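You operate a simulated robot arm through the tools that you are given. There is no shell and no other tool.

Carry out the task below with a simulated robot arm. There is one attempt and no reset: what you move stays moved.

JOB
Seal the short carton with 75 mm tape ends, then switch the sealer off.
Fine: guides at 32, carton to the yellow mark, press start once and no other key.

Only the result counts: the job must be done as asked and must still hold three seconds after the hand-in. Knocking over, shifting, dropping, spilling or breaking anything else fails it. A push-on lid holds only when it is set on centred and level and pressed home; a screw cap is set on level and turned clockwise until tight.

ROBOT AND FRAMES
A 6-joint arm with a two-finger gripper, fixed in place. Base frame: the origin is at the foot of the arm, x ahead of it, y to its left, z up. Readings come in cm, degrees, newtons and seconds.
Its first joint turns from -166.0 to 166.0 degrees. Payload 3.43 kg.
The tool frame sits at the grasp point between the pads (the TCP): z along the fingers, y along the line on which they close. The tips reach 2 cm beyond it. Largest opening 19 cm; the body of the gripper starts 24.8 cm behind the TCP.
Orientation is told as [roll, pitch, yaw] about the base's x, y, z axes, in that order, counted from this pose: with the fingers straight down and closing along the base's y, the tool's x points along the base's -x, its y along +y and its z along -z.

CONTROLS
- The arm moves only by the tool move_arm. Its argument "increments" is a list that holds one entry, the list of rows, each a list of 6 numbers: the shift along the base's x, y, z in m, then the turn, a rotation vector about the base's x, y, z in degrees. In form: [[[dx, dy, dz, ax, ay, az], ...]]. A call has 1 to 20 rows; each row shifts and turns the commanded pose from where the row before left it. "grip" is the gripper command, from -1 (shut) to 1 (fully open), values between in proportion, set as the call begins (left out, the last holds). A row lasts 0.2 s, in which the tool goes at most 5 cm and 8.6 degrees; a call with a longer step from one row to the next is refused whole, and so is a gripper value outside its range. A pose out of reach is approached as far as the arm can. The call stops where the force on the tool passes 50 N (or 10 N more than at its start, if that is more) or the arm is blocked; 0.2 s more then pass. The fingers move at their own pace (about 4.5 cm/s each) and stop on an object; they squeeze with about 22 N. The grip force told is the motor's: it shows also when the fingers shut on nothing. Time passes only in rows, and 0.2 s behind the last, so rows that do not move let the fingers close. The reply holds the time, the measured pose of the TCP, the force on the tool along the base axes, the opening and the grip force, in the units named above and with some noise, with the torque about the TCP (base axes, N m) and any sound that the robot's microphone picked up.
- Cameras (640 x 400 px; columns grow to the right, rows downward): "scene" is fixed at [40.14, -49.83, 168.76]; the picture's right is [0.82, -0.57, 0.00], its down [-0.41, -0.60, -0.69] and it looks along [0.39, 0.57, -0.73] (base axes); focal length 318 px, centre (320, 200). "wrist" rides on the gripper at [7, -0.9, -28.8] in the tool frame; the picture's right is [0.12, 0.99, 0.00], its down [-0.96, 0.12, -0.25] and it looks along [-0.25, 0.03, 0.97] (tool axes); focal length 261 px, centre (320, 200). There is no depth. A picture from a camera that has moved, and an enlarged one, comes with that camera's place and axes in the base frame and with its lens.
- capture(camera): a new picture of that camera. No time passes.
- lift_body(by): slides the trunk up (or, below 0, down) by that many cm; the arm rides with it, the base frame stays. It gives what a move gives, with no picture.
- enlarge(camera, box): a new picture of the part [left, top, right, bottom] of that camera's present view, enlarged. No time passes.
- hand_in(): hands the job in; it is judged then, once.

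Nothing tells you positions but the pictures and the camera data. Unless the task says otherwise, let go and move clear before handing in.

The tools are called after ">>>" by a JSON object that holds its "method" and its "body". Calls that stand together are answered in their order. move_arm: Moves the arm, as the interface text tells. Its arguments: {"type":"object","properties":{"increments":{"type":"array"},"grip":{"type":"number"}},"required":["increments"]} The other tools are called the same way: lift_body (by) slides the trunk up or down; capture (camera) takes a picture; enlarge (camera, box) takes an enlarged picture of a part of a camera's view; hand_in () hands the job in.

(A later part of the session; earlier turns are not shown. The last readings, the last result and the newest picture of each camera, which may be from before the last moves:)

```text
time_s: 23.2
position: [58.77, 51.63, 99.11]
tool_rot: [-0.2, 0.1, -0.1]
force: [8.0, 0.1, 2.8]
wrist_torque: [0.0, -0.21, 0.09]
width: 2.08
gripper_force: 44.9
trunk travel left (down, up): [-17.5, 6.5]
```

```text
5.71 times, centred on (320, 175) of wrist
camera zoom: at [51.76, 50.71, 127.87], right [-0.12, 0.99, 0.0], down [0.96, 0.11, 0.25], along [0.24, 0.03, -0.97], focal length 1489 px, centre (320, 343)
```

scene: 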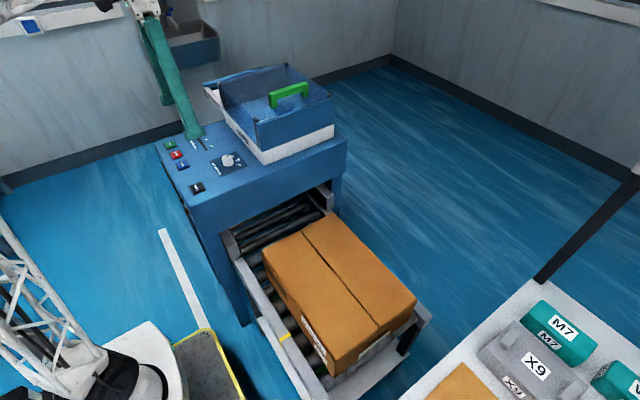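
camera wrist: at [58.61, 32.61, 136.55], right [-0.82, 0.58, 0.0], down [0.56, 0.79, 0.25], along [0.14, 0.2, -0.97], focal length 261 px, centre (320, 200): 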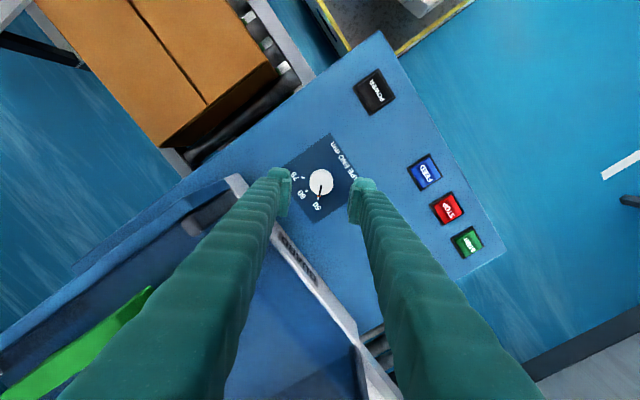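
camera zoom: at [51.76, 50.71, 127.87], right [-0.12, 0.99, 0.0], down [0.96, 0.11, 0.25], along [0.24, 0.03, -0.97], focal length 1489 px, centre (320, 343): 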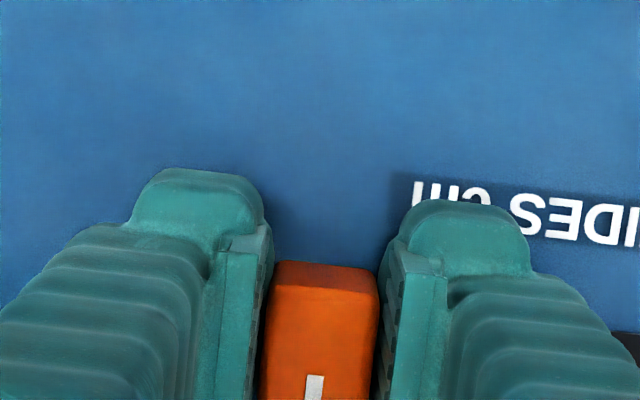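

>>> {"method": "enlarge", "body": {"camera": "wrist", "box": [280, 160, 360, 230]}}

>>> {"method": "move_arm", "body": {"increments": [[[0, -0.001, 0, 0, 0, 0], [0, 0, 0, 0, 0, 0]]]}}

>>> {"method": "enlarge", "body": {"camera": "wrist", "box": [280, 160, 360, 230]}}

```text
5.71 times, centred on (320, 195) of wrist
camera zoom: at [51.76, 50.71, 127.87], right [-0.12, 0.99, 0.0], down [0.96, 0.11, 0.25], along [0.24, 0.03, -0.97], focal length 1489 px, centre (320, 229)
```

zoom: 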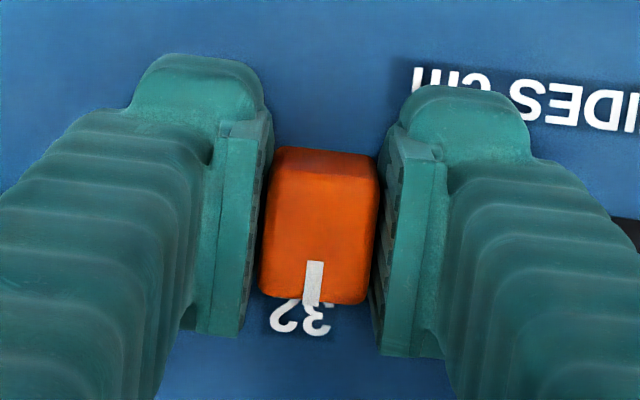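

```text
time_s: 23.8
position: [58.78, 51.6, 99.09]
tool_rot: [-0.2, 0.0, -0.2]
force: [9.4, 0.8, 4.5]
wrist_torque: [-0.01, -0.16, 0.07]
width: 2.12
gripper_force: 45.2
trunk travel left (down, up): [-17.5, 6.5]
```

```text
5.71 times, centred on (320, 195) of wrist
camera zoom: at [51.76, 50.61, 127.87], right [-0.12, 0.99, 0.0], down [0.96, 0.11, 0.25], along [0.24, 0.03, -0.97], focal length 1489 px, centre (320, 229)
```

zoom: 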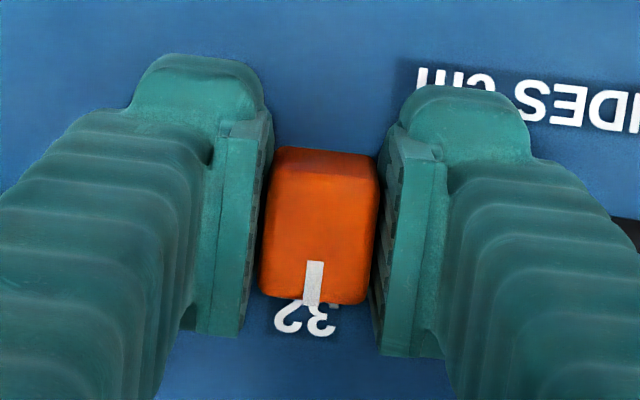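

>>> {"method": "move_arm", "body": {"increments": [[[0, -0.001, 0, 0, 0, 0], [0, 0, 0, 0, 0, 0], [0, 0, 0, 0, 0, 0]]]}}

>>> {"method": "move_arm", "body": {"increments": [[[0, 0, 0, 0, 0, 0], [0, 0, 0, 0, 0, 0], [0, 0, 0, 0, 0, 0], [0, 0, 0, 0, 0, 0], [0, 0, 0.03, 0, 0, 0], [0, 0, 0.04, 0, 0, 0], [0, 0, 0.04, 0, 0, 0], [-0.02, 0, 0.02, 0, 0, 0], [-0.02, 0, 0.0, 0, 0, 0], [0, 0, 0, 0, 0, 0]]], "grip": -0.3}}

>>> {"method": "enlarge", "body": {"camera": "wrist", "box": [240, 120, 400, 260]}}

>>> {"method": "enlarge", "body": {"camera": "scene", "box": [140, 100, 280, 220]}}

```text
time_s: 24.6
position: [58.63, 51.47, 99.05]
tool_rot: [-0.1, 0.1, -0.1]
force: [12.7, 7.6, 5.2]
wrist_torque: [0.08, -0.21, 0.06]
width: 2.1
gripper_force: 45.4
trunk travel left (down, up): [-17.5, 6.5]
```

```text
time_s: 26.8
position: [54.77, 51.41, 111.99]
tool_rot: [-0.3, 0.1, -0.1]
force: [0.6, -0.2, 0.5]
wrist_torque: [-0.04, -0.01, -0.01]
width: 6.63
gripper_force: 0.1
trunk travel left (down, up): [-17.5, 6.5]
```

```text
2.86 times, centred on (320, 190) of wrist
camera zoom: at [47.75, 50.57, 140.87], right [-0.12, 0.99, 0.0], down [0.96, 0.11, 0.25], along [0.24, 0.03, -0.97], focal length 745 px, centre (320, 229)
```

zoom: 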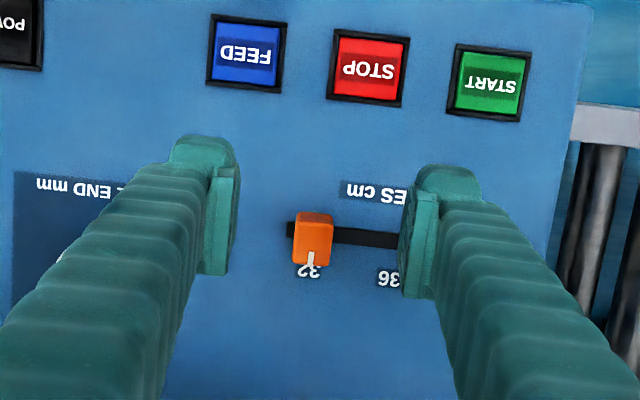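

```text
3.33 times, centred on (210, 160) of scene
camera zoom: at [40.14, -49.83, 168.76], right [0.82, -0.57, 0.0], down [-0.41, -0.6, -0.69], along [0.39, 0.57, -0.73], focal length 1059 px, centre (687, 333)
```

zoom: 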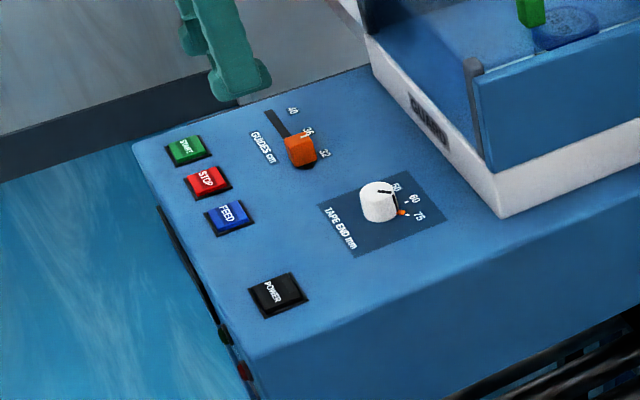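

The slider pointer sits on the 32 mark. Next is the carton: I'll inspect the gap between the conveyor end and the shelf, where the pusher has to go in.

>>> {"method": "move_arm", "body": {"increments": [[[0, -0.03, 0.03, 0, 0, 0], [0, -0.045, 0.02, 0, 0, 0], [0, -0.05, 0.02, 0, 0, 0], [0, -0.05, 0.02, 0, 0, 0], [0, -0.05, 0.02, 0, 0, 0], [0.01, -0.05, 0.02, 0, 0, 0], [0.01, -0.05, 0.02, 0, 0, 0], [0.01, -0.05, 0.02, 0, 0, 0], [0.01, -0.05, 0.02, 0, 0, 0], [0.01, -0.05, 0, 0, 0, 0], [0.01, -0.05, 0, 0, 0, 0], [0.01, -0.05, 0, 0, 0, 0], [0.01, -0.05, 0, 0, 0, 0], [0.01, -0.05, 0, 0, 0, 0], [0.01, -0.05, 0, 0, 0, 0], [0, -0.05, 0, 0, 0, 0], [0, -0.04, 0, 0, 0, 0], [0, 0, 0, 0, 0, 0]]], "grip": -1}}

>>> {"method": "capture", "body": {"camera": "wrist"}}

>>> {"method": "capture", "body": {"camera": "scene"}}

```text
refused: row 3 steps farther than a row can; nothing moved
```

```text
taken
camera wrist: at [47.75, 50.57, 140.87], right [-0.12, 0.99, 0.0], down [0.96, 0.11, 0.25], along [0.24, 0.03, -0.97], focal length 261 px, centre (320, 200)
```

wrist: 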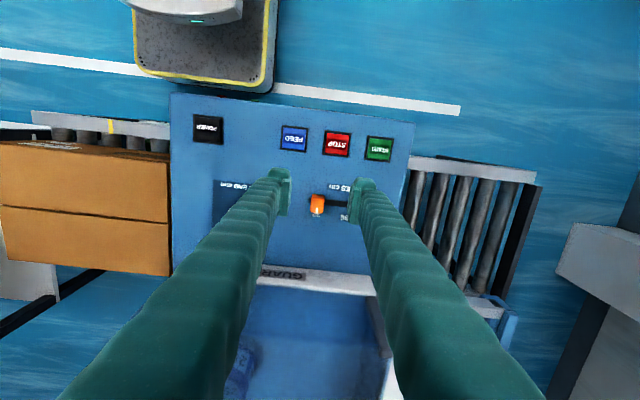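

```text
taken
```

scene: 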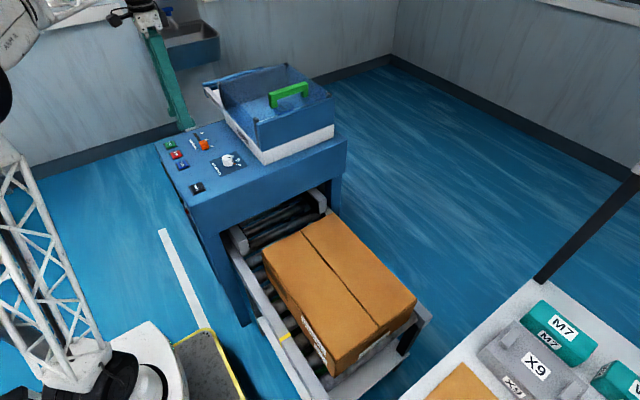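

>>> {"method": "move_arm", "body": {"increments": [[[0, -0.03, 0.03, 0, 0, 0], [0, -0.04, 0.02, 0, 0, 0], [0, -0.045, 0.02, 0, 0, 0], [0, -0.045, 0.02, 0, 0, 0], [0, -0.045, 0.02, 0, 0, 0], [0, -0.045, 0.02, 0, 0, 0], [0, -0.045, 0.02, 0, 0, 0], [0.01, -0.045, 0, 0, 0, 0], [0.01, -0.045, 0, 0, 0, 0], [0.01, -0.045, 0, 0, 0, 0], [0.01, -0.045, 0, 0, 0, 0], [0.01, -0.045, 0, 0, 0, 0], [0.01, -0.045, 0, 0, 0, 0], [0.01, -0.045, 0, 0, 0, 0], [0.01, -0.045, 0, 0, 0, 0], [0, -0.045, 0, 0, 0, 0], [0, -0.045, 0, 0, 0, 0], [0, -0.04, 0, 0, 0, 0], [0, 0, 0, 0, 0, 0]]], "grip": -1}}

>>> {"method": "capture", "body": {"camera": "wrist"}}

>>> {"method": "capture", "body": {"camera": "scene"}}

```text
time_s: 30.8
position: [62.76, -27.06, 127.18]
tool_rot: [-0.2, 0.1, -0.1]
force: [0.5, 0.7, 0.8]
wrist_torque: [-0.03, 0.08, -0.01]
width: 0.0
gripper_force: 21.8
trunk travel left (down, up): [-17.5, 6.5]
```

```text
taken
camera wrist: at [55.71, -27.98, 155.95], right [-0.12, 0.99, 0.0], down [0.96, 0.11, 0.25], along [0.24, 0.03, -0.97], focal length 261 px, centre (320, 200)
```

wrist: 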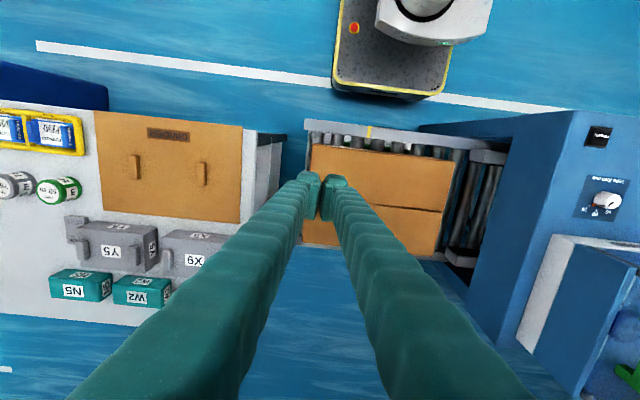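

```text
taken
```

scene: 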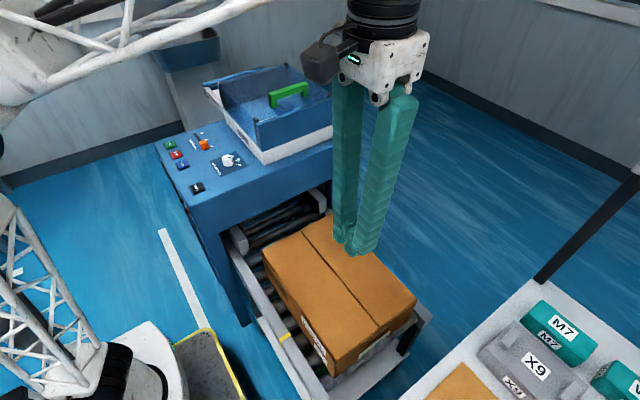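

The gap between the carton and the shelf edge is about 19 cm, since the shelf edge is at y ≈ -48.5. I'll turn the gripper 90° with the fingers spread, so that it pushes at two points and keeps the carton square, then move behind the carton.

>>> {"method": "move_arm", "body": {"increments": [[[0.012, -0.008, 0, 0, 0, 8.2], [0.012, -0.008, 0, 0, 0, 8.2], [0.012, -0.008, 0, 0, 0, 8.2], [0.012, -0.008, 0, 0, 0, 8.2], [0.012, -0.008, 0, 0, 0, 8.2], [0.012, -0.008, 0, 0, 0, 8.2], [0.012, -0.008, 0, 0, 0, 8.2], [0.012, -0.008, 0, 0, 0, 8.2], [0.012, -0.008, 0, 0, 0, 8.2], [0.012, -0.008, 0, 0, 0, 8.2], [0.003, 0, 0, 0, 0, 8.0], [0, 0, 0, 0, 0, 0]]], "grip": 0.6}}

>>> {"method": "capture", "body": {"camera": "wrist"}}

>>> {"method": "capture", "body": {"camera": "scene"}}

```text
time_s: 33.4
position: [74.98, -35.22, 127.17]
tool_rot: [-0.2, 0.2, 89.9]
force: [-0.4, 0.0, -0.4]
wrist_torque: [0.0, -0.01, -0.01]
width: 15.2
gripper_force: 0.1
trunk travel left (down, up): [-17.5, 6.5]
```

```text
taken
camera wrist: at [75.78, -42.29, 155.92], right [-0.99, -0.12, 0.0], down [-0.12, 0.96, 0.25], along [-0.03, 0.24, -0.97], focal length 261 px, centre (320, 200)
```

wrist: 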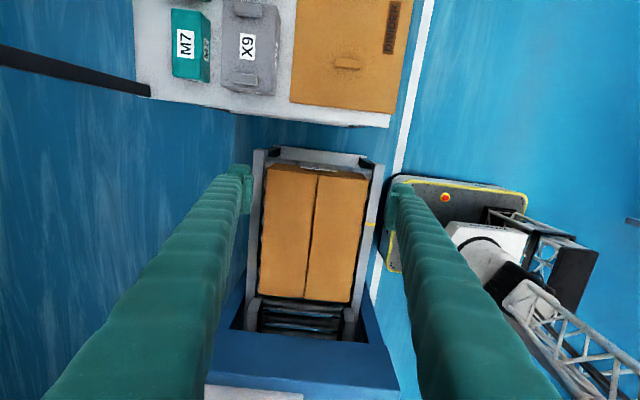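

```text
taken
```

scene: 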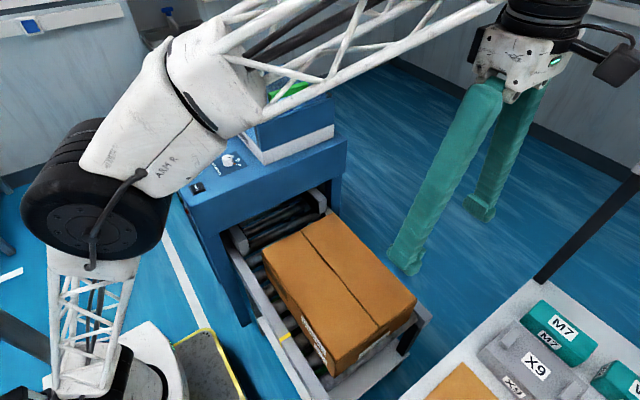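

>>> {"method": "enlarge", "body": {"camera": "wrist", "box": [220, 140, 400, 380]}}

>>> {"method": "enlarge", "body": {"camera": "scene", "box": [210, 170, 350, 280]}}

>>> {"method": "enlarge", "body": {"camera": "wrist", "box": [230, 280, 390, 380]}}

```text
1.67 times, centred on (310, 260) of wrist
camera zoom: at [75.78, -42.29, 155.92], right [-0.99, -0.12, 0.0], down [-0.12, 0.96, 0.25], along [-0.03, 0.24, -0.97], focal length 434 px, centre (337, 100)
```

zoom: 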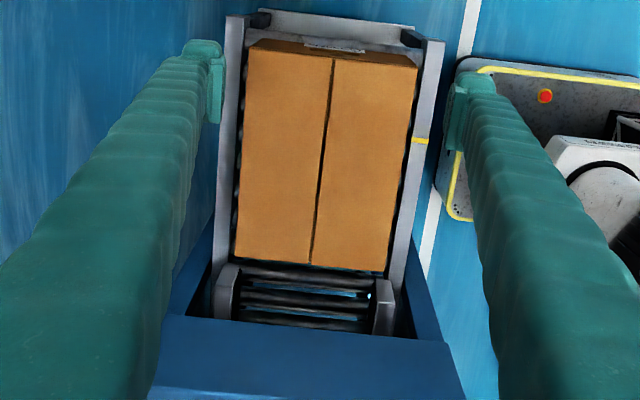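

```text
3.64 times, centred on (280, 225) of scene
camera zoom: at [40.14, -49.83, 168.76], right [0.82, -0.57, 0.0], down [-0.41, -0.6, -0.69], along [0.39, 0.57, -0.73], focal length 1155 px, centre (466, 109)
```

zoom: 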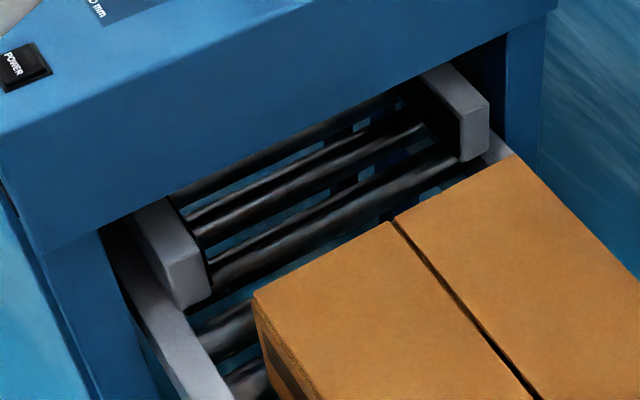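

```text
4.00 times, centred on (310, 330) of wrist
camera zoom: at [75.78, -42.29, 155.92], right [-0.99, -0.12, 0.0], down [-0.12, 0.96, 0.25], along [-0.03, 0.24, -0.97], focal length 1043 px, centre (360, -320)
```

zoom: 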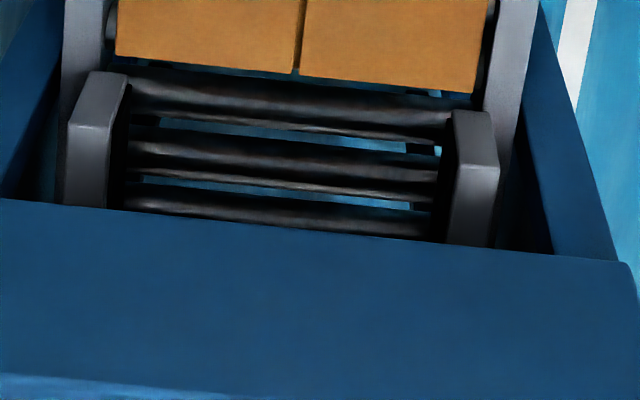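

The guides are about 33 cm apart and centred at x ≈ 74.5, in line with the carton. I'll descend behind the carton.

>>> {"method": "move_arm", "body": {"increments": [[[-0.005, 0, -0.04, 0, 0, 0], [0, 0, -0.048, 0, 0, 0], [0, 0, -0.048, 0, 0, 0], [0, 0, -0.048, 0, 0, 0], [0, 0, -0.048, 0, 0, 0], [0, 0, -0.048, 0, 0, 0], [0, 0, -0.048, 0, 0, 0], [0, 0, -0.048, 0, 0, 0], [0, 0, -0.048, 0, 0, 0], [0, 0, -0.048, 0, 0, 0], [0, 0, -0.04, 0, 0, 0], [0, 0, 0, 0, 0, 0]]]}}

>>> {"method": "capture", "body": {"camera": "wrist"}}

>>> {"method": "capture", "body": {"camera": "scene"}}

```text
time_s: 36.0
position: [74.43, -34.99, 75.75]
tool_rot: [-0.1, 0.1, 89.9]
force: [-0.1, 0.4, 1.0]
wrist_torque: [-0.01, 0.01, -0.01]
width: 15.19
gripper_force: 0.0
trunk travel left (down, up): [-17.5, 6.5]
```

```text
taken
camera wrist: at [75.18, -42.14, 104.61], right [-0.99, -0.12, 0.0], down [-0.11, 0.96, 0.25], along [-0.03, 0.24, -0.97], focal length 261 px, centre (320, 200)
```

wrist: 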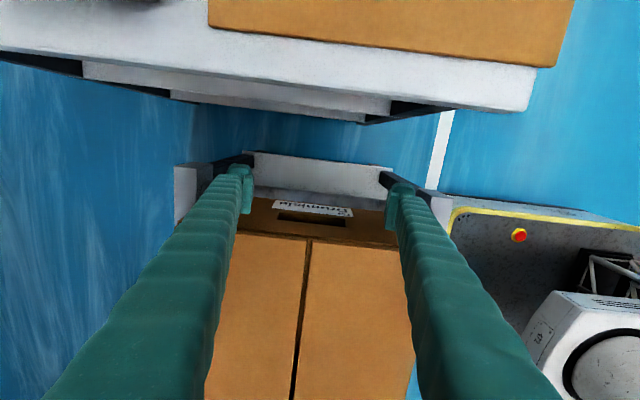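

```text
taken
```

scene: 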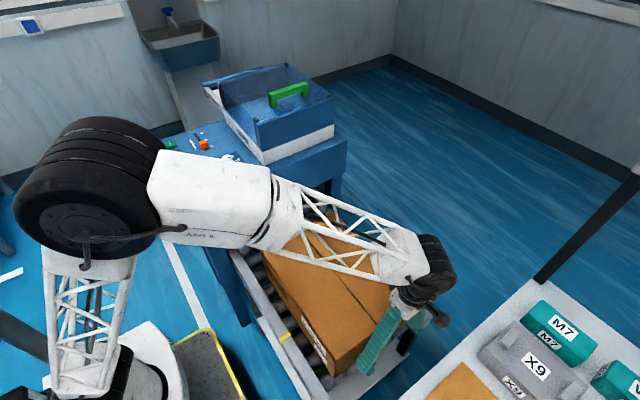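

>>> {"method": "move_arm", "body": {"increments": [[[0, 0, -0.04, 0, 0, 0], [0, 0, -0.04, 0, 0, 0], [0, 0, -0.025, 0, 0, 0], [0, 0, 0, 0, 0, 0]]]}}

>>> {"method": "capture", "body": {"camera": "wrist"}}

>>> {"method": "enlarge", "body": {"camera": "scene", "box": [260, 230, 480, 390]}}

```text
time_s: 37.0
position: [74.45, -34.94, 65.29]
tool_rot: [-0.2, 0.1, 89.9]
force: [-0.3, -0.3, 0.1]
wrist_torque: [-0.01, -0.02, 0.02]
width: 15.18
gripper_force: 0.0
trunk travel left (down, up): [-17.5, 6.5]
```

```text
taken
camera wrist: at [75.33, -42.15, 94.21], right [-0.99, -0.12, 0.0], down [-0.11, 0.96, 0.25], along [-0.03, 0.24, -0.97], focal length 261 px, centre (320, 200)
```

wrist: 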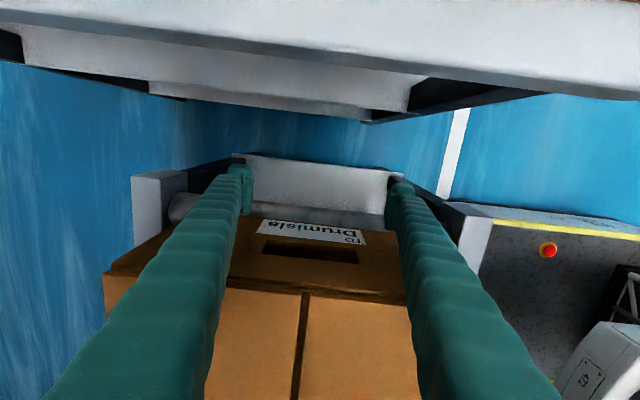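

```text
2.50 times, centred on (370, 310) of scene
camera zoom: at [40.14, -49.83, 168.76], right [0.82, -0.57, 0.0], down [-0.41, -0.6, -0.69], along [0.39, 0.57, -0.73], focal length 794 px, centre (195, -75)
```

zoom: 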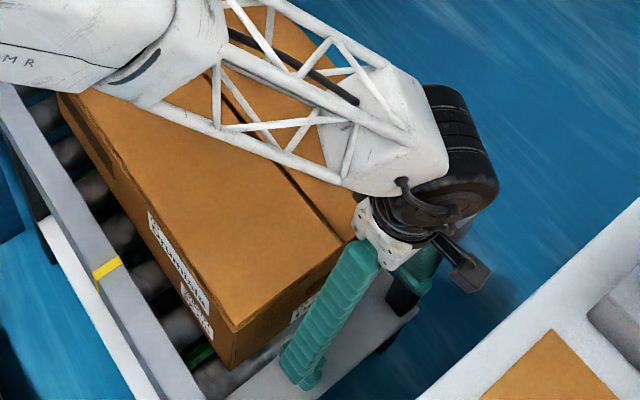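

The fingers are behind the trailing face. I'll push slowly in +y, in stages.

>>> {"method": "move_arm", "body": {"increments": [[[0, 0.01, 0, 0, 0, 0], [0, 0.01, 0, 0, 0, 0], [0, 0.008, 0, 0, 0, 0], [0, 0.008, 0, 0, 0, 0], [0, 0.008, 0, 0, 0, 0], [0, 0.008, 0, 0, 0, 0], [0, 0.008, 0, 0, 0, 0], [0, 0.008, 0, 0, 0, 0], [0, 0.008, 0, 0, 0, 0], [0, 0.008, 0, 0, 0, 0], [0, 0.008, 0, 0, 0, 0], [0, 0, 0, 0, 0, 0]]]}}

>>> {"method": "capture", "body": {"camera": "wrist"}}

>>> {"method": "capture", "body": {"camera": "scene"}}

```text
time_s: 39.6
position: [74.62, -25.85, 65.35]
tool_rot: [-0.3, 0.2, 89.9]
force: [0.5, 0.1, 0.9]
wrist_torque: [0.0, 0.02, -0.01]
width: 15.18
gripper_force: 0.0
trunk travel left (down, up): [-17.5, 6.5]
```

```text
taken
camera wrist: at [75.27, -33.01, 94.2], right [-0.99, -0.12, 0.0], down [-0.11, 0.96, 0.25], along [-0.03, 0.24, -0.97], focal length 261 px, centre (320, 200)
```

wrist: 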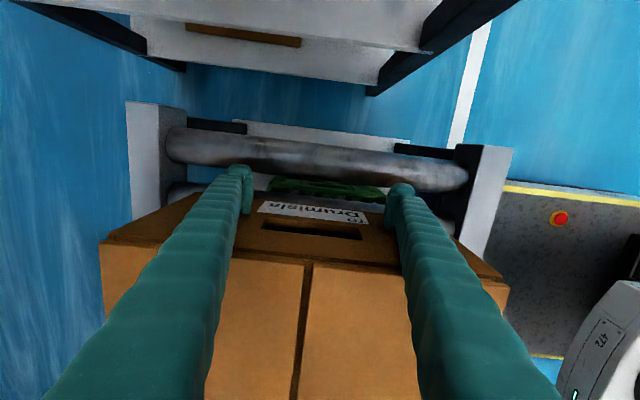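

```text
taken
```

scene: 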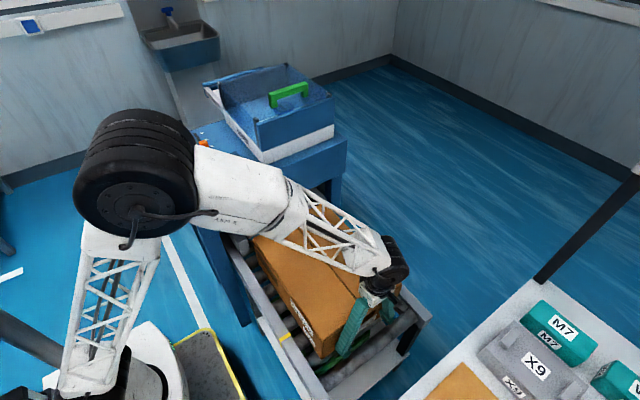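

>>> {"method": "move_arm", "body": {"increments": [[[0, 0.006, 0, 0, 0, 0], [0, 0.008, 0, 0, 0, 0], [0, 0.008, 0, 0, 0, 0], [0, 0.008, 0, 0, 0, 0], [0, 0.008, 0, 0, 0, 0], [0, 0.008, 0, 0, 0, 0], [0, 0.008, 0, 0, 0, 0], [0, 0.008, 0, 0, 0, 0], [0, 0.008, 0, 0, 0, 0], [0, 0.008, 0, 0, 0, 0], [0, 0.008, 0, 0, 0, 0], [0, 0.006, 0, 0, 0, 0], [0, 0.005, 0, 0, 0, 0], [0, 0.003, 0, 0, 0, 0], [0, 0, 0, 0, 0, 0]]]}}

>>> {"method": "capture", "body": {"camera": "wrist"}}

>>> {"method": "capture", "body": {"camera": "scene"}}

>>> {"method": "enlarge", "body": {"camera": "scene", "box": [210, 210, 410, 380]}}

```text
time_s: 42.8
position: [74.47, -15.9, 65.32]
tool_rot: [-0.1, 0.2, 89.9]
force: [-0.2, -1.2, 0.8]
wrist_torque: [0.01, 0.05, 0.07]
width: 15.18
gripper_force: 0.1
trunk travel left (down, up): [-17.5, 6.5]
```

```text
taken
camera wrist: at [75.26, -23.05, 94.19], right [-0.99, -0.12, 0.0], down [-0.11, 0.96, 0.25], along [-0.03, 0.24, -0.97], focal length 261 px, centre (320, 200)
```

wrist: 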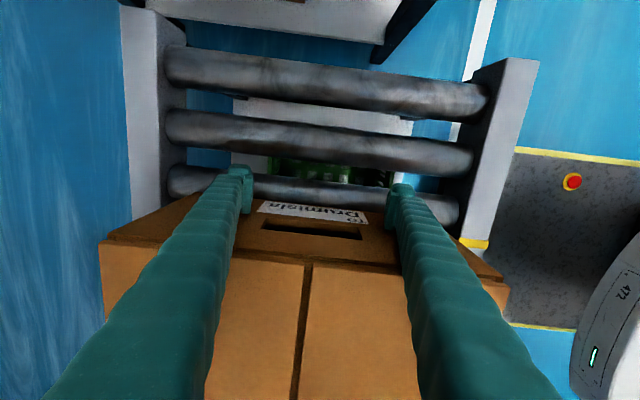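

```text
taken
```

scene: 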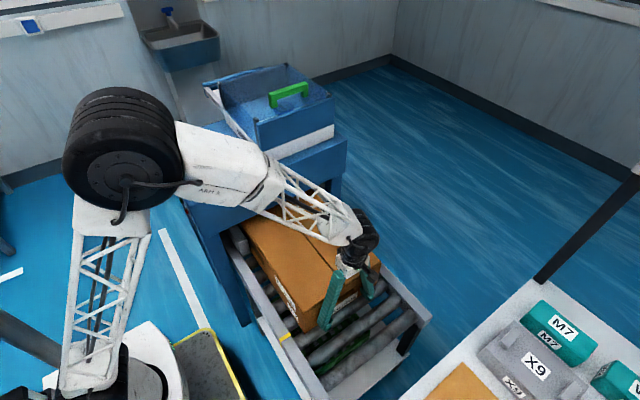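

```text
2.35 times, centred on (310, 295) of scene
camera zoom: at [40.14, -49.83, 168.76], right [0.82, -0.57, 0.0], down [-0.41, -0.6, -0.69], along [0.39, 0.57, -0.73], focal length 747 px, centre (344, -24)
```

zoom: 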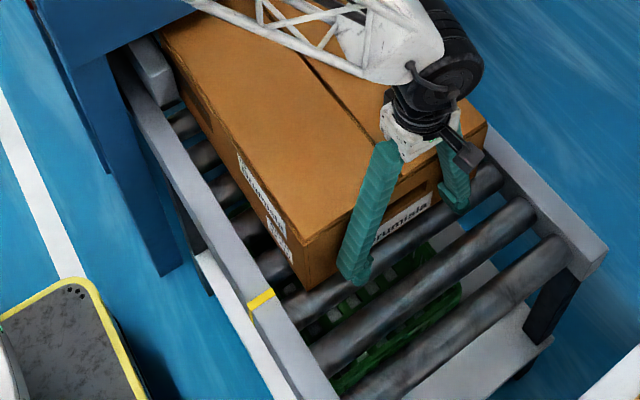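

The trailing edge is about 1.7–3 cm short of the mark. I'll push 1.5 cm more, very slowly, and re-measure.

>>> {"method": "move_arm", "body": {"increments": [[[0, 0.003, 0, 0, 0, 0], [0, 0.003, 0, 0, 0, 0], [0, 0.003, 0, 0, 0, 0], [0, 0.003, 0, 0, 0, 0], [0, 0.003, 0, 0, 0, 0], [0, 0, 0, 0, 0, 0]]]}}

>>> {"method": "capture", "body": {"camera": "wrist"}}

>>> {"method": "enlarge", "body": {"camera": "scene", "box": [260, 270, 360, 350]}}

>>> {"method": "enlarge", "body": {"camera": "wrist", "box": [400, 180, 540, 320]}}

```text
time_s: 44.2
position: [74.51, -14.32, 65.42]
tool_rot: [-0.2, 0.1, 89.9]
force: [0.9, -0.9, -0.3]
wrist_torque: [-0.03, -0.05, 0.05]
width: 15.17
gripper_force: 0.0
trunk travel left (down, up): [-17.5, 6.5]
```

```text
taken
camera wrist: at [75.27, -21.53, 94.24], right [-0.99, -0.12, 0.0], down [-0.11, 0.96, 0.25], along [-0.03, 0.24, -0.97], focal length 261 px, centre (320, 200)
```

wrist: 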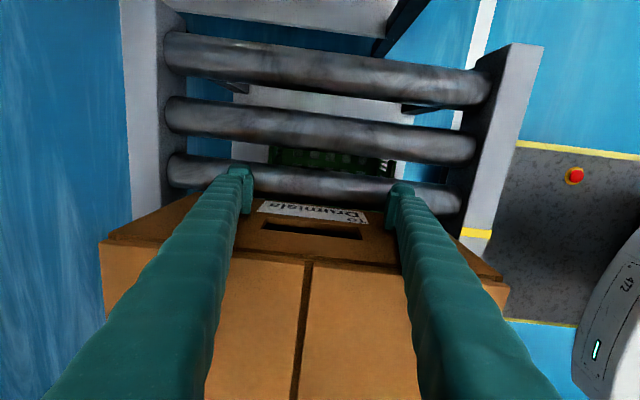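

```text
5.00 times, centred on (310, 310) of scene
camera zoom: at [40.14, -49.83, 168.76], right [0.82, -0.57, 0.0], down [-0.41, -0.6, -0.69], along [0.39, 0.57, -0.73], focal length 1588 px, centre (370, -350)
```

zoom: 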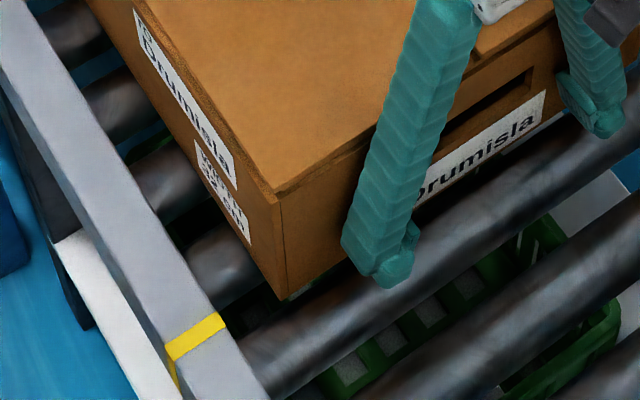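

```text
2.86 times, centred on (470, 250) of wrist
camera zoom: at [75.27, -21.53, 94.24], right [-0.99, -0.12, 0.0], down [-0.11, 0.96, 0.25], along [-0.03, 0.24, -0.97], focal length 745 px, centre (-109, 57)
```

zoom: 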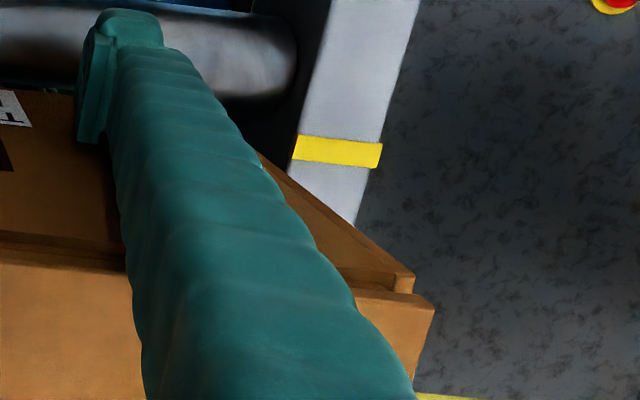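

The estimates put the edge within about 1 cm of the mark but they disagree. I'll back off, rise, and look straight down on the mark line to measure it properly.

>>> {"method": "move_arm", "body": {"increments": [[[0, -0.02, 0, 0, 0, 0], [0, -0.02, 0.01, 0, 0, 0], [0, 0, 0.045, 0, 0, 0], [0, 0, 0.045, 0, 0, 0], [0, 0, 0.045, 0, 0, 0], [0, 0, 0.045, 0, 0, 0], [0, 0, 0.045, 0, 0, 0], [0, 0, 0.045, 0, 0, 0], [0, 0, 0.03, 0, 0, 0], [0, 0, 0, 0, 0, 0]]]}}

>>> {"method": "move_arm", "body": {"increments": [[[-0.016, 0.007, 0, 0, 0, -8.2], [-0.016, 0.007, 0, 0, 0, -8.2], [-0.016, 0.007, 0, 0, 0, -8.2], [-0.016, 0.007, 0, 0, 0, -8.2], [-0.016, 0.007, 0, 0, 0, -8.2], [-0.016, 0.007, 0, 0, 0, -8.2], [-0.016, 0.007, 0, 0, 0, -8.2], [-0.016, 0.007, 0, 0, 0, -8.2], [-0.016, 0, 0, 0, 0, -8.2], [-0.016, 0, 0, 0, 0, -8.2], [0, 0, 0, 0, 0, -8], [0, 0, 0, 0, 0, 0]]], "grip": 1}}

>>> {"method": "capture", "body": {"camera": "wrist"}}

>>> {"method": "enlarge", "body": {"camera": "wrist", "box": [250, 100, 390, 240]}}

>>> {"method": "enlarge", "body": {"camera": "scene", "box": [230, 210, 400, 360]}}

```text
time_s: 46.4
position: [74.55, -18.52, 96.43]
tool_rot: [-0.3, 0.1, 89.9]
force: [0.6, 0.5, -1.0]
wrist_torque: [-0.03, -0.01, -0.01]
width: 15.22
gripper_force: 0.0
trunk travel left (down, up): [-17.5, 6.5]
```

```text
time_s: 49.0
position: [58.43, -12.76, 96.39]
tool_rot: [-0.2, 0.1, -0.2]
force: [0.2, -0.4, -0.7]
wrist_torque: [-0.02, -0.03, 0.02]
width: 19.01
gripper_force: 0.1
trunk travel left (down, up): [-17.5, 6.5]
```

```text
taken
camera wrist: at [51.49, -13.66, 125.2], right [-0.12, 0.99, 0.0], down [0.96, 0.11, 0.25], along [0.24, 0.03, -0.97], focal length 261 px, centre (320, 200)
```

wrist: 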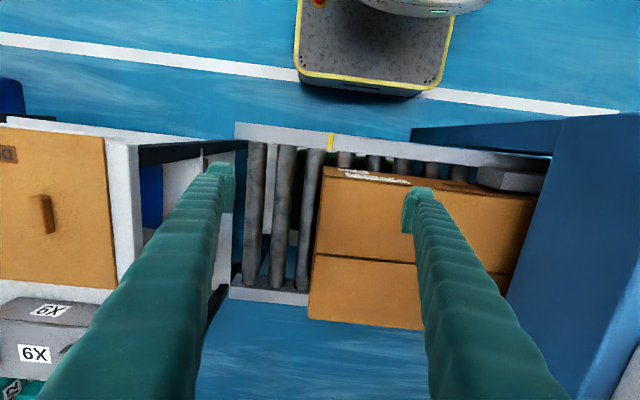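

```text
2.86 times, centred on (320, 170) of wrist
camera zoom: at [51.49, -13.66, 125.2], right [-0.12, 0.99, 0.0], down [0.96, 0.11, 0.25], along [0.24, 0.03, -0.97], focal length 745 px, centre (320, 286)
```

zoom: 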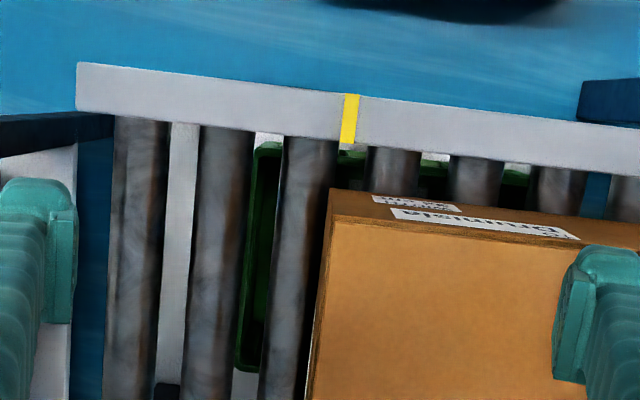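

```text
2.67 times, centred on (315, 285) of scene
camera zoom: at [40.14, -49.83, 168.76], right [0.82, -0.57, 0.0], down [-0.41, -0.6, -0.69], along [0.39, 0.57, -0.73], focal length 847 px, centre (333, -27)
```

zoom: 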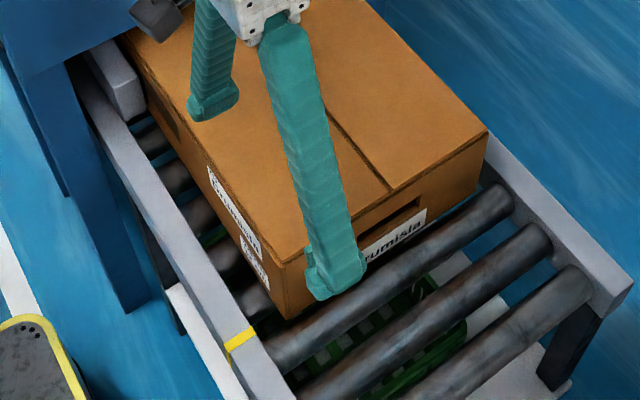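

The trailing edge is at y ≈ -12.0 and the mark centre is at ≈ -10.9, so the carton is about 1 cm short. I'll go back and push that last centimetre.

>>> {"method": "move_arm", "body": {"increments": [[[0.016, -0.003, 0, 0, 0, 8.2], [0.016, -0.007, 0, 0, 0, 8.2], [0.016, -0.007, 0, 0, 0, 8.2], [0.016, -0.007, 0, 0, 0, 8.2], [0.016, -0.007, 0, 0, 0, 8.2], [0.016, -0.007, 0, 0, 0, 8.2], [0.016, -0.007, 0, 0, 0, 8.2], [0.016, -0.007, 0, 0, 0, 8.2], [0.016, -0.007, 0, 0, 0, 8.2], [0.016, 0, 0, 0, 0, 8.2], [0, 0, 0, 0, 0, 8], [0, 0, 0, 0, 0, 0]]], "grip": 0.6}}

>>> {"method": "move_arm", "body": {"increments": [[[0, 0, -0.045, 0, 0, 0], [0, 0, -0.045, 0, 0, 0], [0, 0, -0.045, 0, 0, 0], [0, 0, -0.045, 0, 0, 0], [0, 0, -0.045, 0, 0, 0], [0, 0, -0.045, 0, 0, 0], [0, 0, -0.04, 0, 0, 0], [0, 0, 0, 0, 0, 0]]]}}

>>> {"method": "capture", "body": {"camera": "wrist"}}

```text
time_s: 51.6
position: [74.52, -18.74, 96.32]
tool_rot: [-0.2, 0.1, 90.1]
force: [0.1, -0.2, 0.2]
wrist_torque: [-0.03, 0.0, 0.0]
width: 15.18
gripper_force: 0.1
trunk travel left (down, up): [-17.5, 6.5]
```

```text
time_s: 53.4
position: [74.59, -18.71, 65.38]
tool_rot: [-0.2, 0.1, 89.9]
force: [-0.5, -0.4, -0.3]
wrist_torque: [-0.01, -0.02, 0.01]
width: 15.2
gripper_force: 0.1
trunk travel left (down, up): [-17.5, 6.5]
```

```text
taken
camera wrist: at [75.33, -25.94, 94.1], right [-0.99, -0.12, 0.0], down [-0.11, 0.96, 0.25], along [-0.03, 0.24, -0.97], focal length 261 px, centre (320, 200)
```

wrist: 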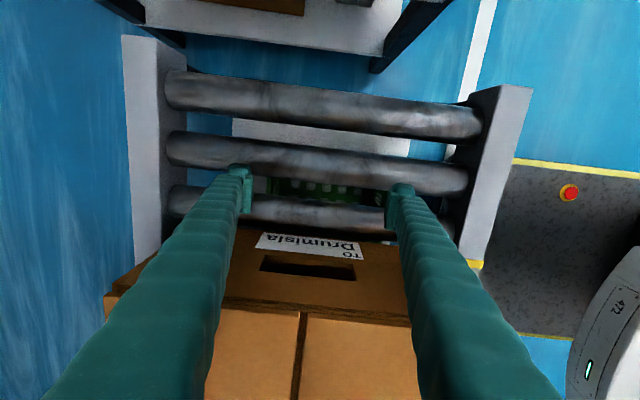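

>>> {"method": "move_arm", "body": {"increments": [[[0, 0.008, 0, 0, 0, 0], [0, 0.008, 0, 0, 0, 0], [0, 0.008, 0, 0, 0, 0], [0, 0.008, 0, 0, 0, 0], [0, 0.004, 0, 0, 0, 0], [0, 0.003, 0, 0, 0, 0], [0, 0.003, 0, 0, 0, 0], [0, 0.003, 0, 0, 0, 0], [0, 0.003, 0, 0, 0, 0], [0, 0.003, 0, 0, 0, 0], [0, 0.002, 0, 0, 0, 0], [0, 0.001, 0, 0, 0, 0], [0, 0, 0, 0, 0, 0]]]}}

>>> {"method": "move_arm", "body": {"increments": [[[0, -0.01, 0, 0, 0, 0], [0, -0.03, 0.01, 0, 0, 0], [0, 0, 0.045, 0, 0, 0], [0, 0, 0.045, 0, 0, 0], [0, 0, 0.045, 0, 0, 0], [0, 0, 0.045, 0, 0, 0], [0, 0, 0.045, 0, 0, 0], [0, 0, 0.045, 0, 0, 0], [0, 0, 0.045, 0, 0, 0], [0, 0, 0.04, 0, 0, 0], [0, 0, 0, 0, 0, 0]]]}}

>>> {"method": "move_arm", "body": {"increments": [[[-0.016, 0.007, 0, 0, 0, -8.2], [-0.016, 0.007, 0, 0, 0, -8.2], [-0.016, 0.007, 0, 0, 0, -8.2], [-0.016, 0.007, 0, 0, 0, -8.2], [-0.016, 0.007, 0, 0, 0, -8.2], [-0.016, 0.007, 0, 0, 0, -8.2], [-0.016, 0.007, 0, 0, 0, -8.2], [-0.016, 0.007, 0, 0, 0, -8.2], [-0.016, 0, 0, 0, 0, -8.2], [-0.016, 0, 0, 0, 0, -8.2], [0, 0, 0, 0, 0, -8], [0, 0, 0, 0, 0, 0]]], "grip": 1}}

>>> {"method": "capture", "body": {"camera": "wrist"}}

>>> {"method": "enlarge", "body": {"camera": "wrist", "box": [250, 100, 390, 240]}}

>>> {"method": "enlarge", "body": {"camera": "scene", "box": [230, 210, 400, 360]}}

```text
time_s: 56.2
position: [74.48, -13.34, 65.3]
tool_rot: [-0.1, 0.1, 89.9]
force: [0.7, -1.3, 0.1]
wrist_torque: [-0.01, 0.01, 0.09]
width: 15.25
gripper_force: 0.2
trunk travel left (down, up): [-17.5, 6.5]
```

```text
time_s: 58.6
position: [74.39, -17.4, 101.95]
tool_rot: [-0.2, 0.2, 89.9]
force: [0.0, 0.0, 0.0]
wrist_torque: [0.0, 0.01, -0.01]
width: 15.17
gripper_force: 0.2
trunk travel left (down, up): [-17.5, 6.5]
```

```text
time_s: 61.2
position: [58.44, -11.64, 101.76]
tool_rot: [-0.2, 0.1, -0.3]
force: [0.6, 0.5, 0.0]
wrist_torque: [-0.02, 0.0, 0.0]
width: 19.0
gripper_force: 0.0
trunk travel left (down, up): [-17.5, 6.5]
```

```text
taken
camera wrist: at [51.45, -12.57, 130.7], right [-0.12, 0.99, 0.0], down [0.96, 0.11, 0.25], along [0.24, 0.03, -0.97], focal length 261 px, centre (320, 200)
```

wrist: 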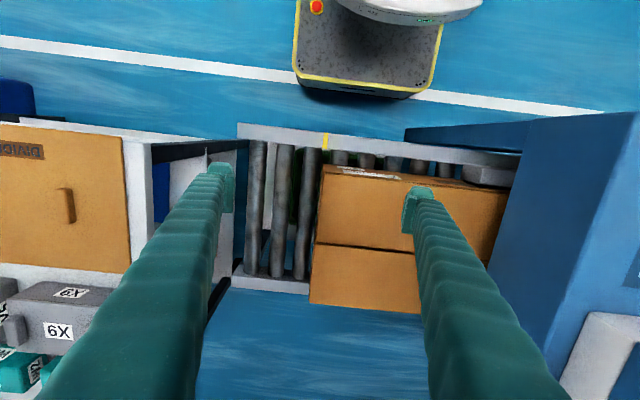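

```text
2.86 times, centred on (320, 170) of wrist
camera zoom: at [51.45, -12.57, 130.7], right [-0.12, 0.99, 0.0], down [0.96, 0.11, 0.25], along [0.24, 0.03, -0.97], focal length 745 px, centre (320, 286)
```

zoom: 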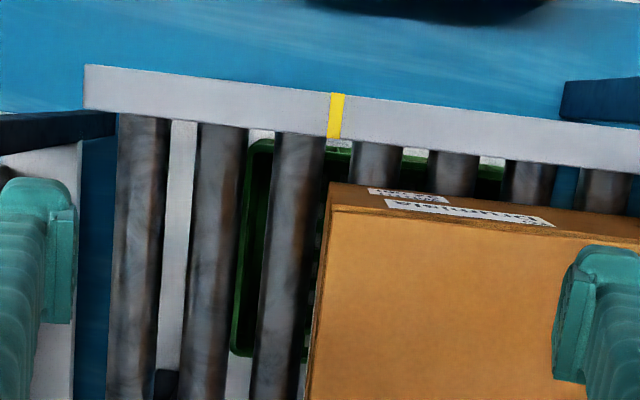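

```text
2.67 times, centred on (315, 285) of scene
camera zoom: at [40.14, -49.83, 168.76], right [0.82, -0.57, 0.0], down [-0.41, -0.6, -0.69], along [0.39, 0.57, -0.73], focal length 847 px, centre (333, -27)
```

zoom: 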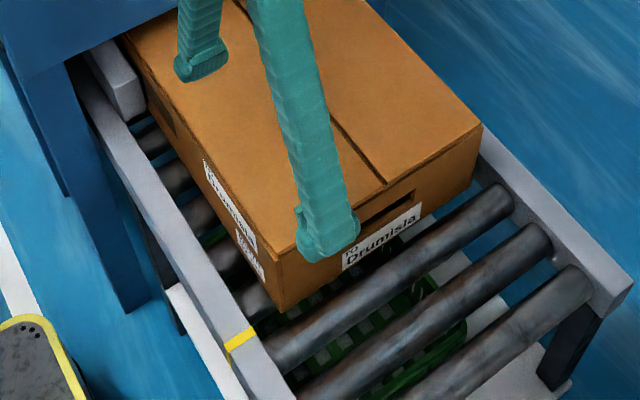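

The trailing edge is now in line with the yellow mark (both at y ≈ -10.9) and the carton is square. Before powering up I'll check the guard from above.

>>> {"method": "move_arm", "body": {"increments": [[[0, 0.01, 0.045, 0, 0, 0], [0, 0.01, 0.045, 0, 0, 0], [0, 0.02, 0.045, 0, 0, 0], [0, 0.02, 0.045, 0, 0, 0], [0, 0.02, 0.045, 0, 0, 0], [0, 0.02, 0.045, 0, 0, 0], [0, 0.02, 0.045, 0, 0, 0], [0.01, 0.045, 0.01, 0, 0, 0], [0.01, 0.045, 0, 0, 0, 0], [0.01, 0.045, 0, 0, 0, 0], [0.01, 0.045, 0, 0, 0, 0], [0.01, 0.045, 0, 0, 0, 0], [0.01, 0.045, 0, 0, 0, 0], [0.01, 0.045, 0, 0, 0, 0], [0.01, 0.045, 0, 0, 0, 0], [0.01, 0.045, 0, 0, 0, 0], [0, 0, 0, 0, 0, 0]]]}}

>>> {"method": "capture", "body": {"camera": "wrist"}}

>>> {"method": "enlarge", "body": {"camera": "scene", "box": [180, 50, 360, 190]}}

```text
time_s: 64.8
position: [66.25, 40.26, 129.85]
tool_rot: [-0.1, -0.2, -0.1]
force: [0.4, 0.5, 0.1]
wrist_torque: [-0.03, 0.06, -0.03]
width: 19.01
gripper_force: 0.1
out of reach, approached as far as the arm can: row 12, 13, 14, 15, 16
trunk travel left (down, up): [-17.5, 6.5]
```

```text
taken
camera wrist: at [59.09, 39.26, 158.66], right [-0.12, 0.99, 0.0], down [0.96, 0.11, 0.25], along [0.25, 0.03, -0.97], focal length 261 px, centre (320, 200)
```

wrist: 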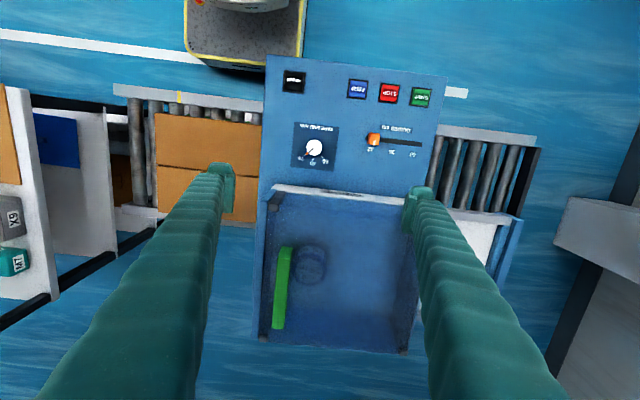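

```text
2.86 times, centred on (270, 120) of scene
camera zoom: at [40.14, -49.83, 168.76], right [0.82, -0.57, 0.0], down [-0.41, -0.6, -0.69], along [0.39, 0.57, -0.73], focal length 908 px, centre (463, 429)
```

zoom: 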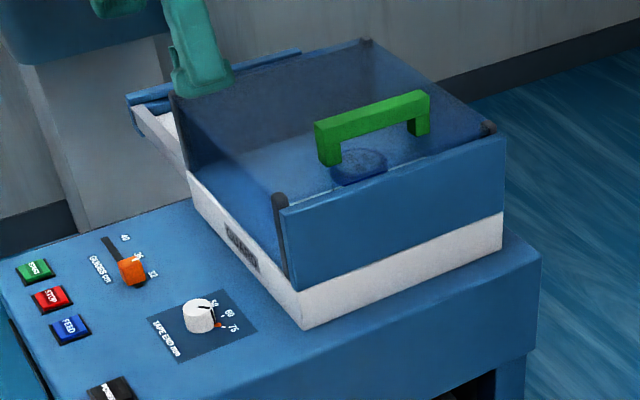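

The guard lid is down and closed. Now I'll close the gripper, go above the POWER key and check its indicator up close.

>>> {"method": "move_arm", "body": {"increments": [[[-0.03, -0.01, 0, 0, 0, 0], [-0.035, -0.015, 0, 0, 0, 0], [-0.035, -0.015, 0, 0, 0, 0], [-0.035, -0.015, 0, 0, 0, 0], [-0.035, -0.015, -0.02, 0, 0, 0], [0, 0, -0.045, 0, 0, 0], [0, 0, -0.045, 0, 0, 0], [0, 0, -0.045, 0, 0, 0], [0, 0, 0, 0, 0, 0]]], "grip": -1}}

>>> {"method": "enlarge", "body": {"camera": "scene", "box": [140, 110, 280, 230]}}

>>> {"method": "capture", "body": {"camera": "wrist"}}

```text
time_s: 66.8
position: [49.11, 33.1, 114.51]
tool_rot: [-0.3, 0.1, 0.0]
force: [0.2, -0.2, 0.2]
wrist_torque: [-0.02, -0.03, -0.04]
width: 1.12
gripper_force: 0.1
trunk travel left (down, up): [-17.5, 6.5]
```

```text
3.33 times, centred on (210, 170) of scene
camera zoom: at [40.14, -49.83, 168.76], right [0.82, -0.57, 0.0], down [-0.41, -0.6, -0.69], along [0.39, 0.57, -0.73], focal length 1059 px, centre (687, 300)
```

zoom: 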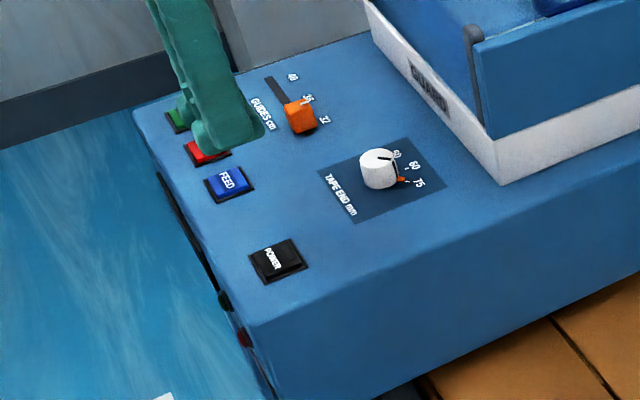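

```text
taken
camera wrist: at [42.2, 32.16, 143.29], right [-0.12, 0.99, 0.0], down [0.96, 0.11, 0.25], along [0.24, 0.03, -0.97], focal length 261 px, centre (320, 200)
```

wrist: 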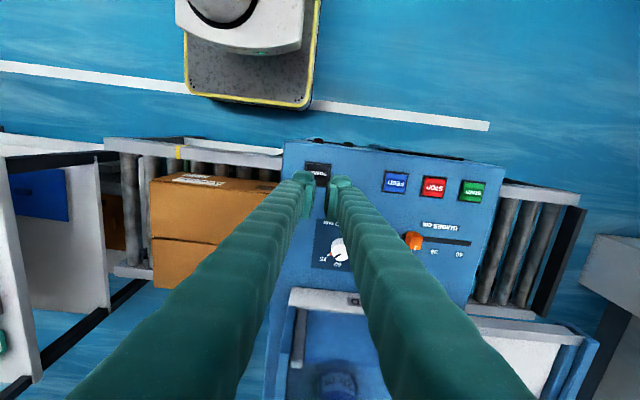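

>>> {"method": "move_arm", "body": {"increments": [[[0.001, -0.005, -0.03, 0, 0, 0], [0, 0, -0.045, 0, 0, 0], [0, 0, -0.035, 0, 0, 0], [0, 0, 0, 0, 0, 0]]]}}

>>> {"method": "enlarge", "body": {"camera": "scene", "box": [160, 150, 260, 230]}}

>>> {"method": "enlarge", "body": {"camera": "wrist", "box": [240, 100, 400, 240]}}

```text
time_s: 67.8
position: [49.28, 32.55, 103.25]
tool_rot: [-0.2, 0.0, -0.1]
force: [-0.2, -0.3, 0.4]
wrist_torque: [-0.01, -0.03, 0.05]
width: 0.01
gripper_force: 21.4
trunk travel left (down, up): [-17.5, 6.5]
```

```text
5.00 times, centred on (210, 190) of scene
camera zoom: at [40.14, -49.83, 168.76], right [0.82, -0.57, 0.0], down [-0.41, -0.6, -0.69], along [0.39, 0.57, -0.73], focal length 1588 px, centre (870, 250)
```

zoom: 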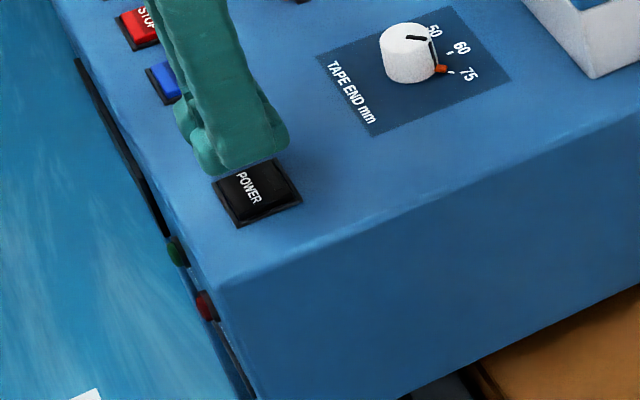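

```text
2.86 times, centred on (320, 170) of wrist
camera zoom: at [42.27, 31.65, 132.21], right [-0.12, 0.99, 0.0], down [0.96, 0.11, 0.25], along [0.24, 0.03, -0.97], focal length 745 px, centre (320, 286)
```

zoom: 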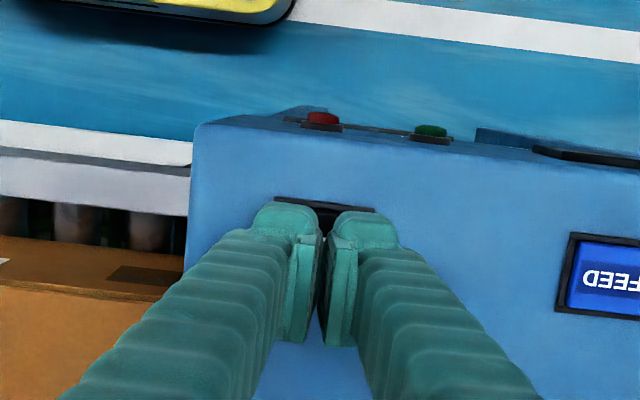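

The fingertips are centred over POWER. I'll descend gently until the key responds.

>>> {"method": "move_arm", "body": {"increments": [[[0, 0, -0.02, 0, 0, 0], [0, 0, -0.01, 0, 0, 0], [0, 0, -0.003, 0, 0, 0], [0, 0, -0.003, 0, 0, 0]]]}}

```text
time_s: 68.8
position: [49.23, 32.52, 99.82]
tool_rot: [-0.1, 0.1, -0.2]
force: [0.3, -0.1, -0.2]
wrist_torque: [0.04, 0.0, 0.01]
width: 0.0
gripper_force: 21.9
trunk travel left (down, up): [-17.5, 6.5]
```

>>> {"method": "move_arm", "body": {"increments": [[[0, 0, -0.002, 0, 0, 0], [0, 0, -0.002, 0, 0, 0], [0, 0, -0.002, 0, 0, 0]]]}}

```text
time_s: 69.6
position: [49.3, 32.58, 99.19]
tool_rot: [0.0, 0.0, -0.1]
force: [-0.4, -1.2, 6.2]
wrist_torque: [0.01, 0.04, -0.03]
width: 0.6
gripper_force: 34.4
trunk travel left (down, up): [-17.5, 6.5]
heard: click
```

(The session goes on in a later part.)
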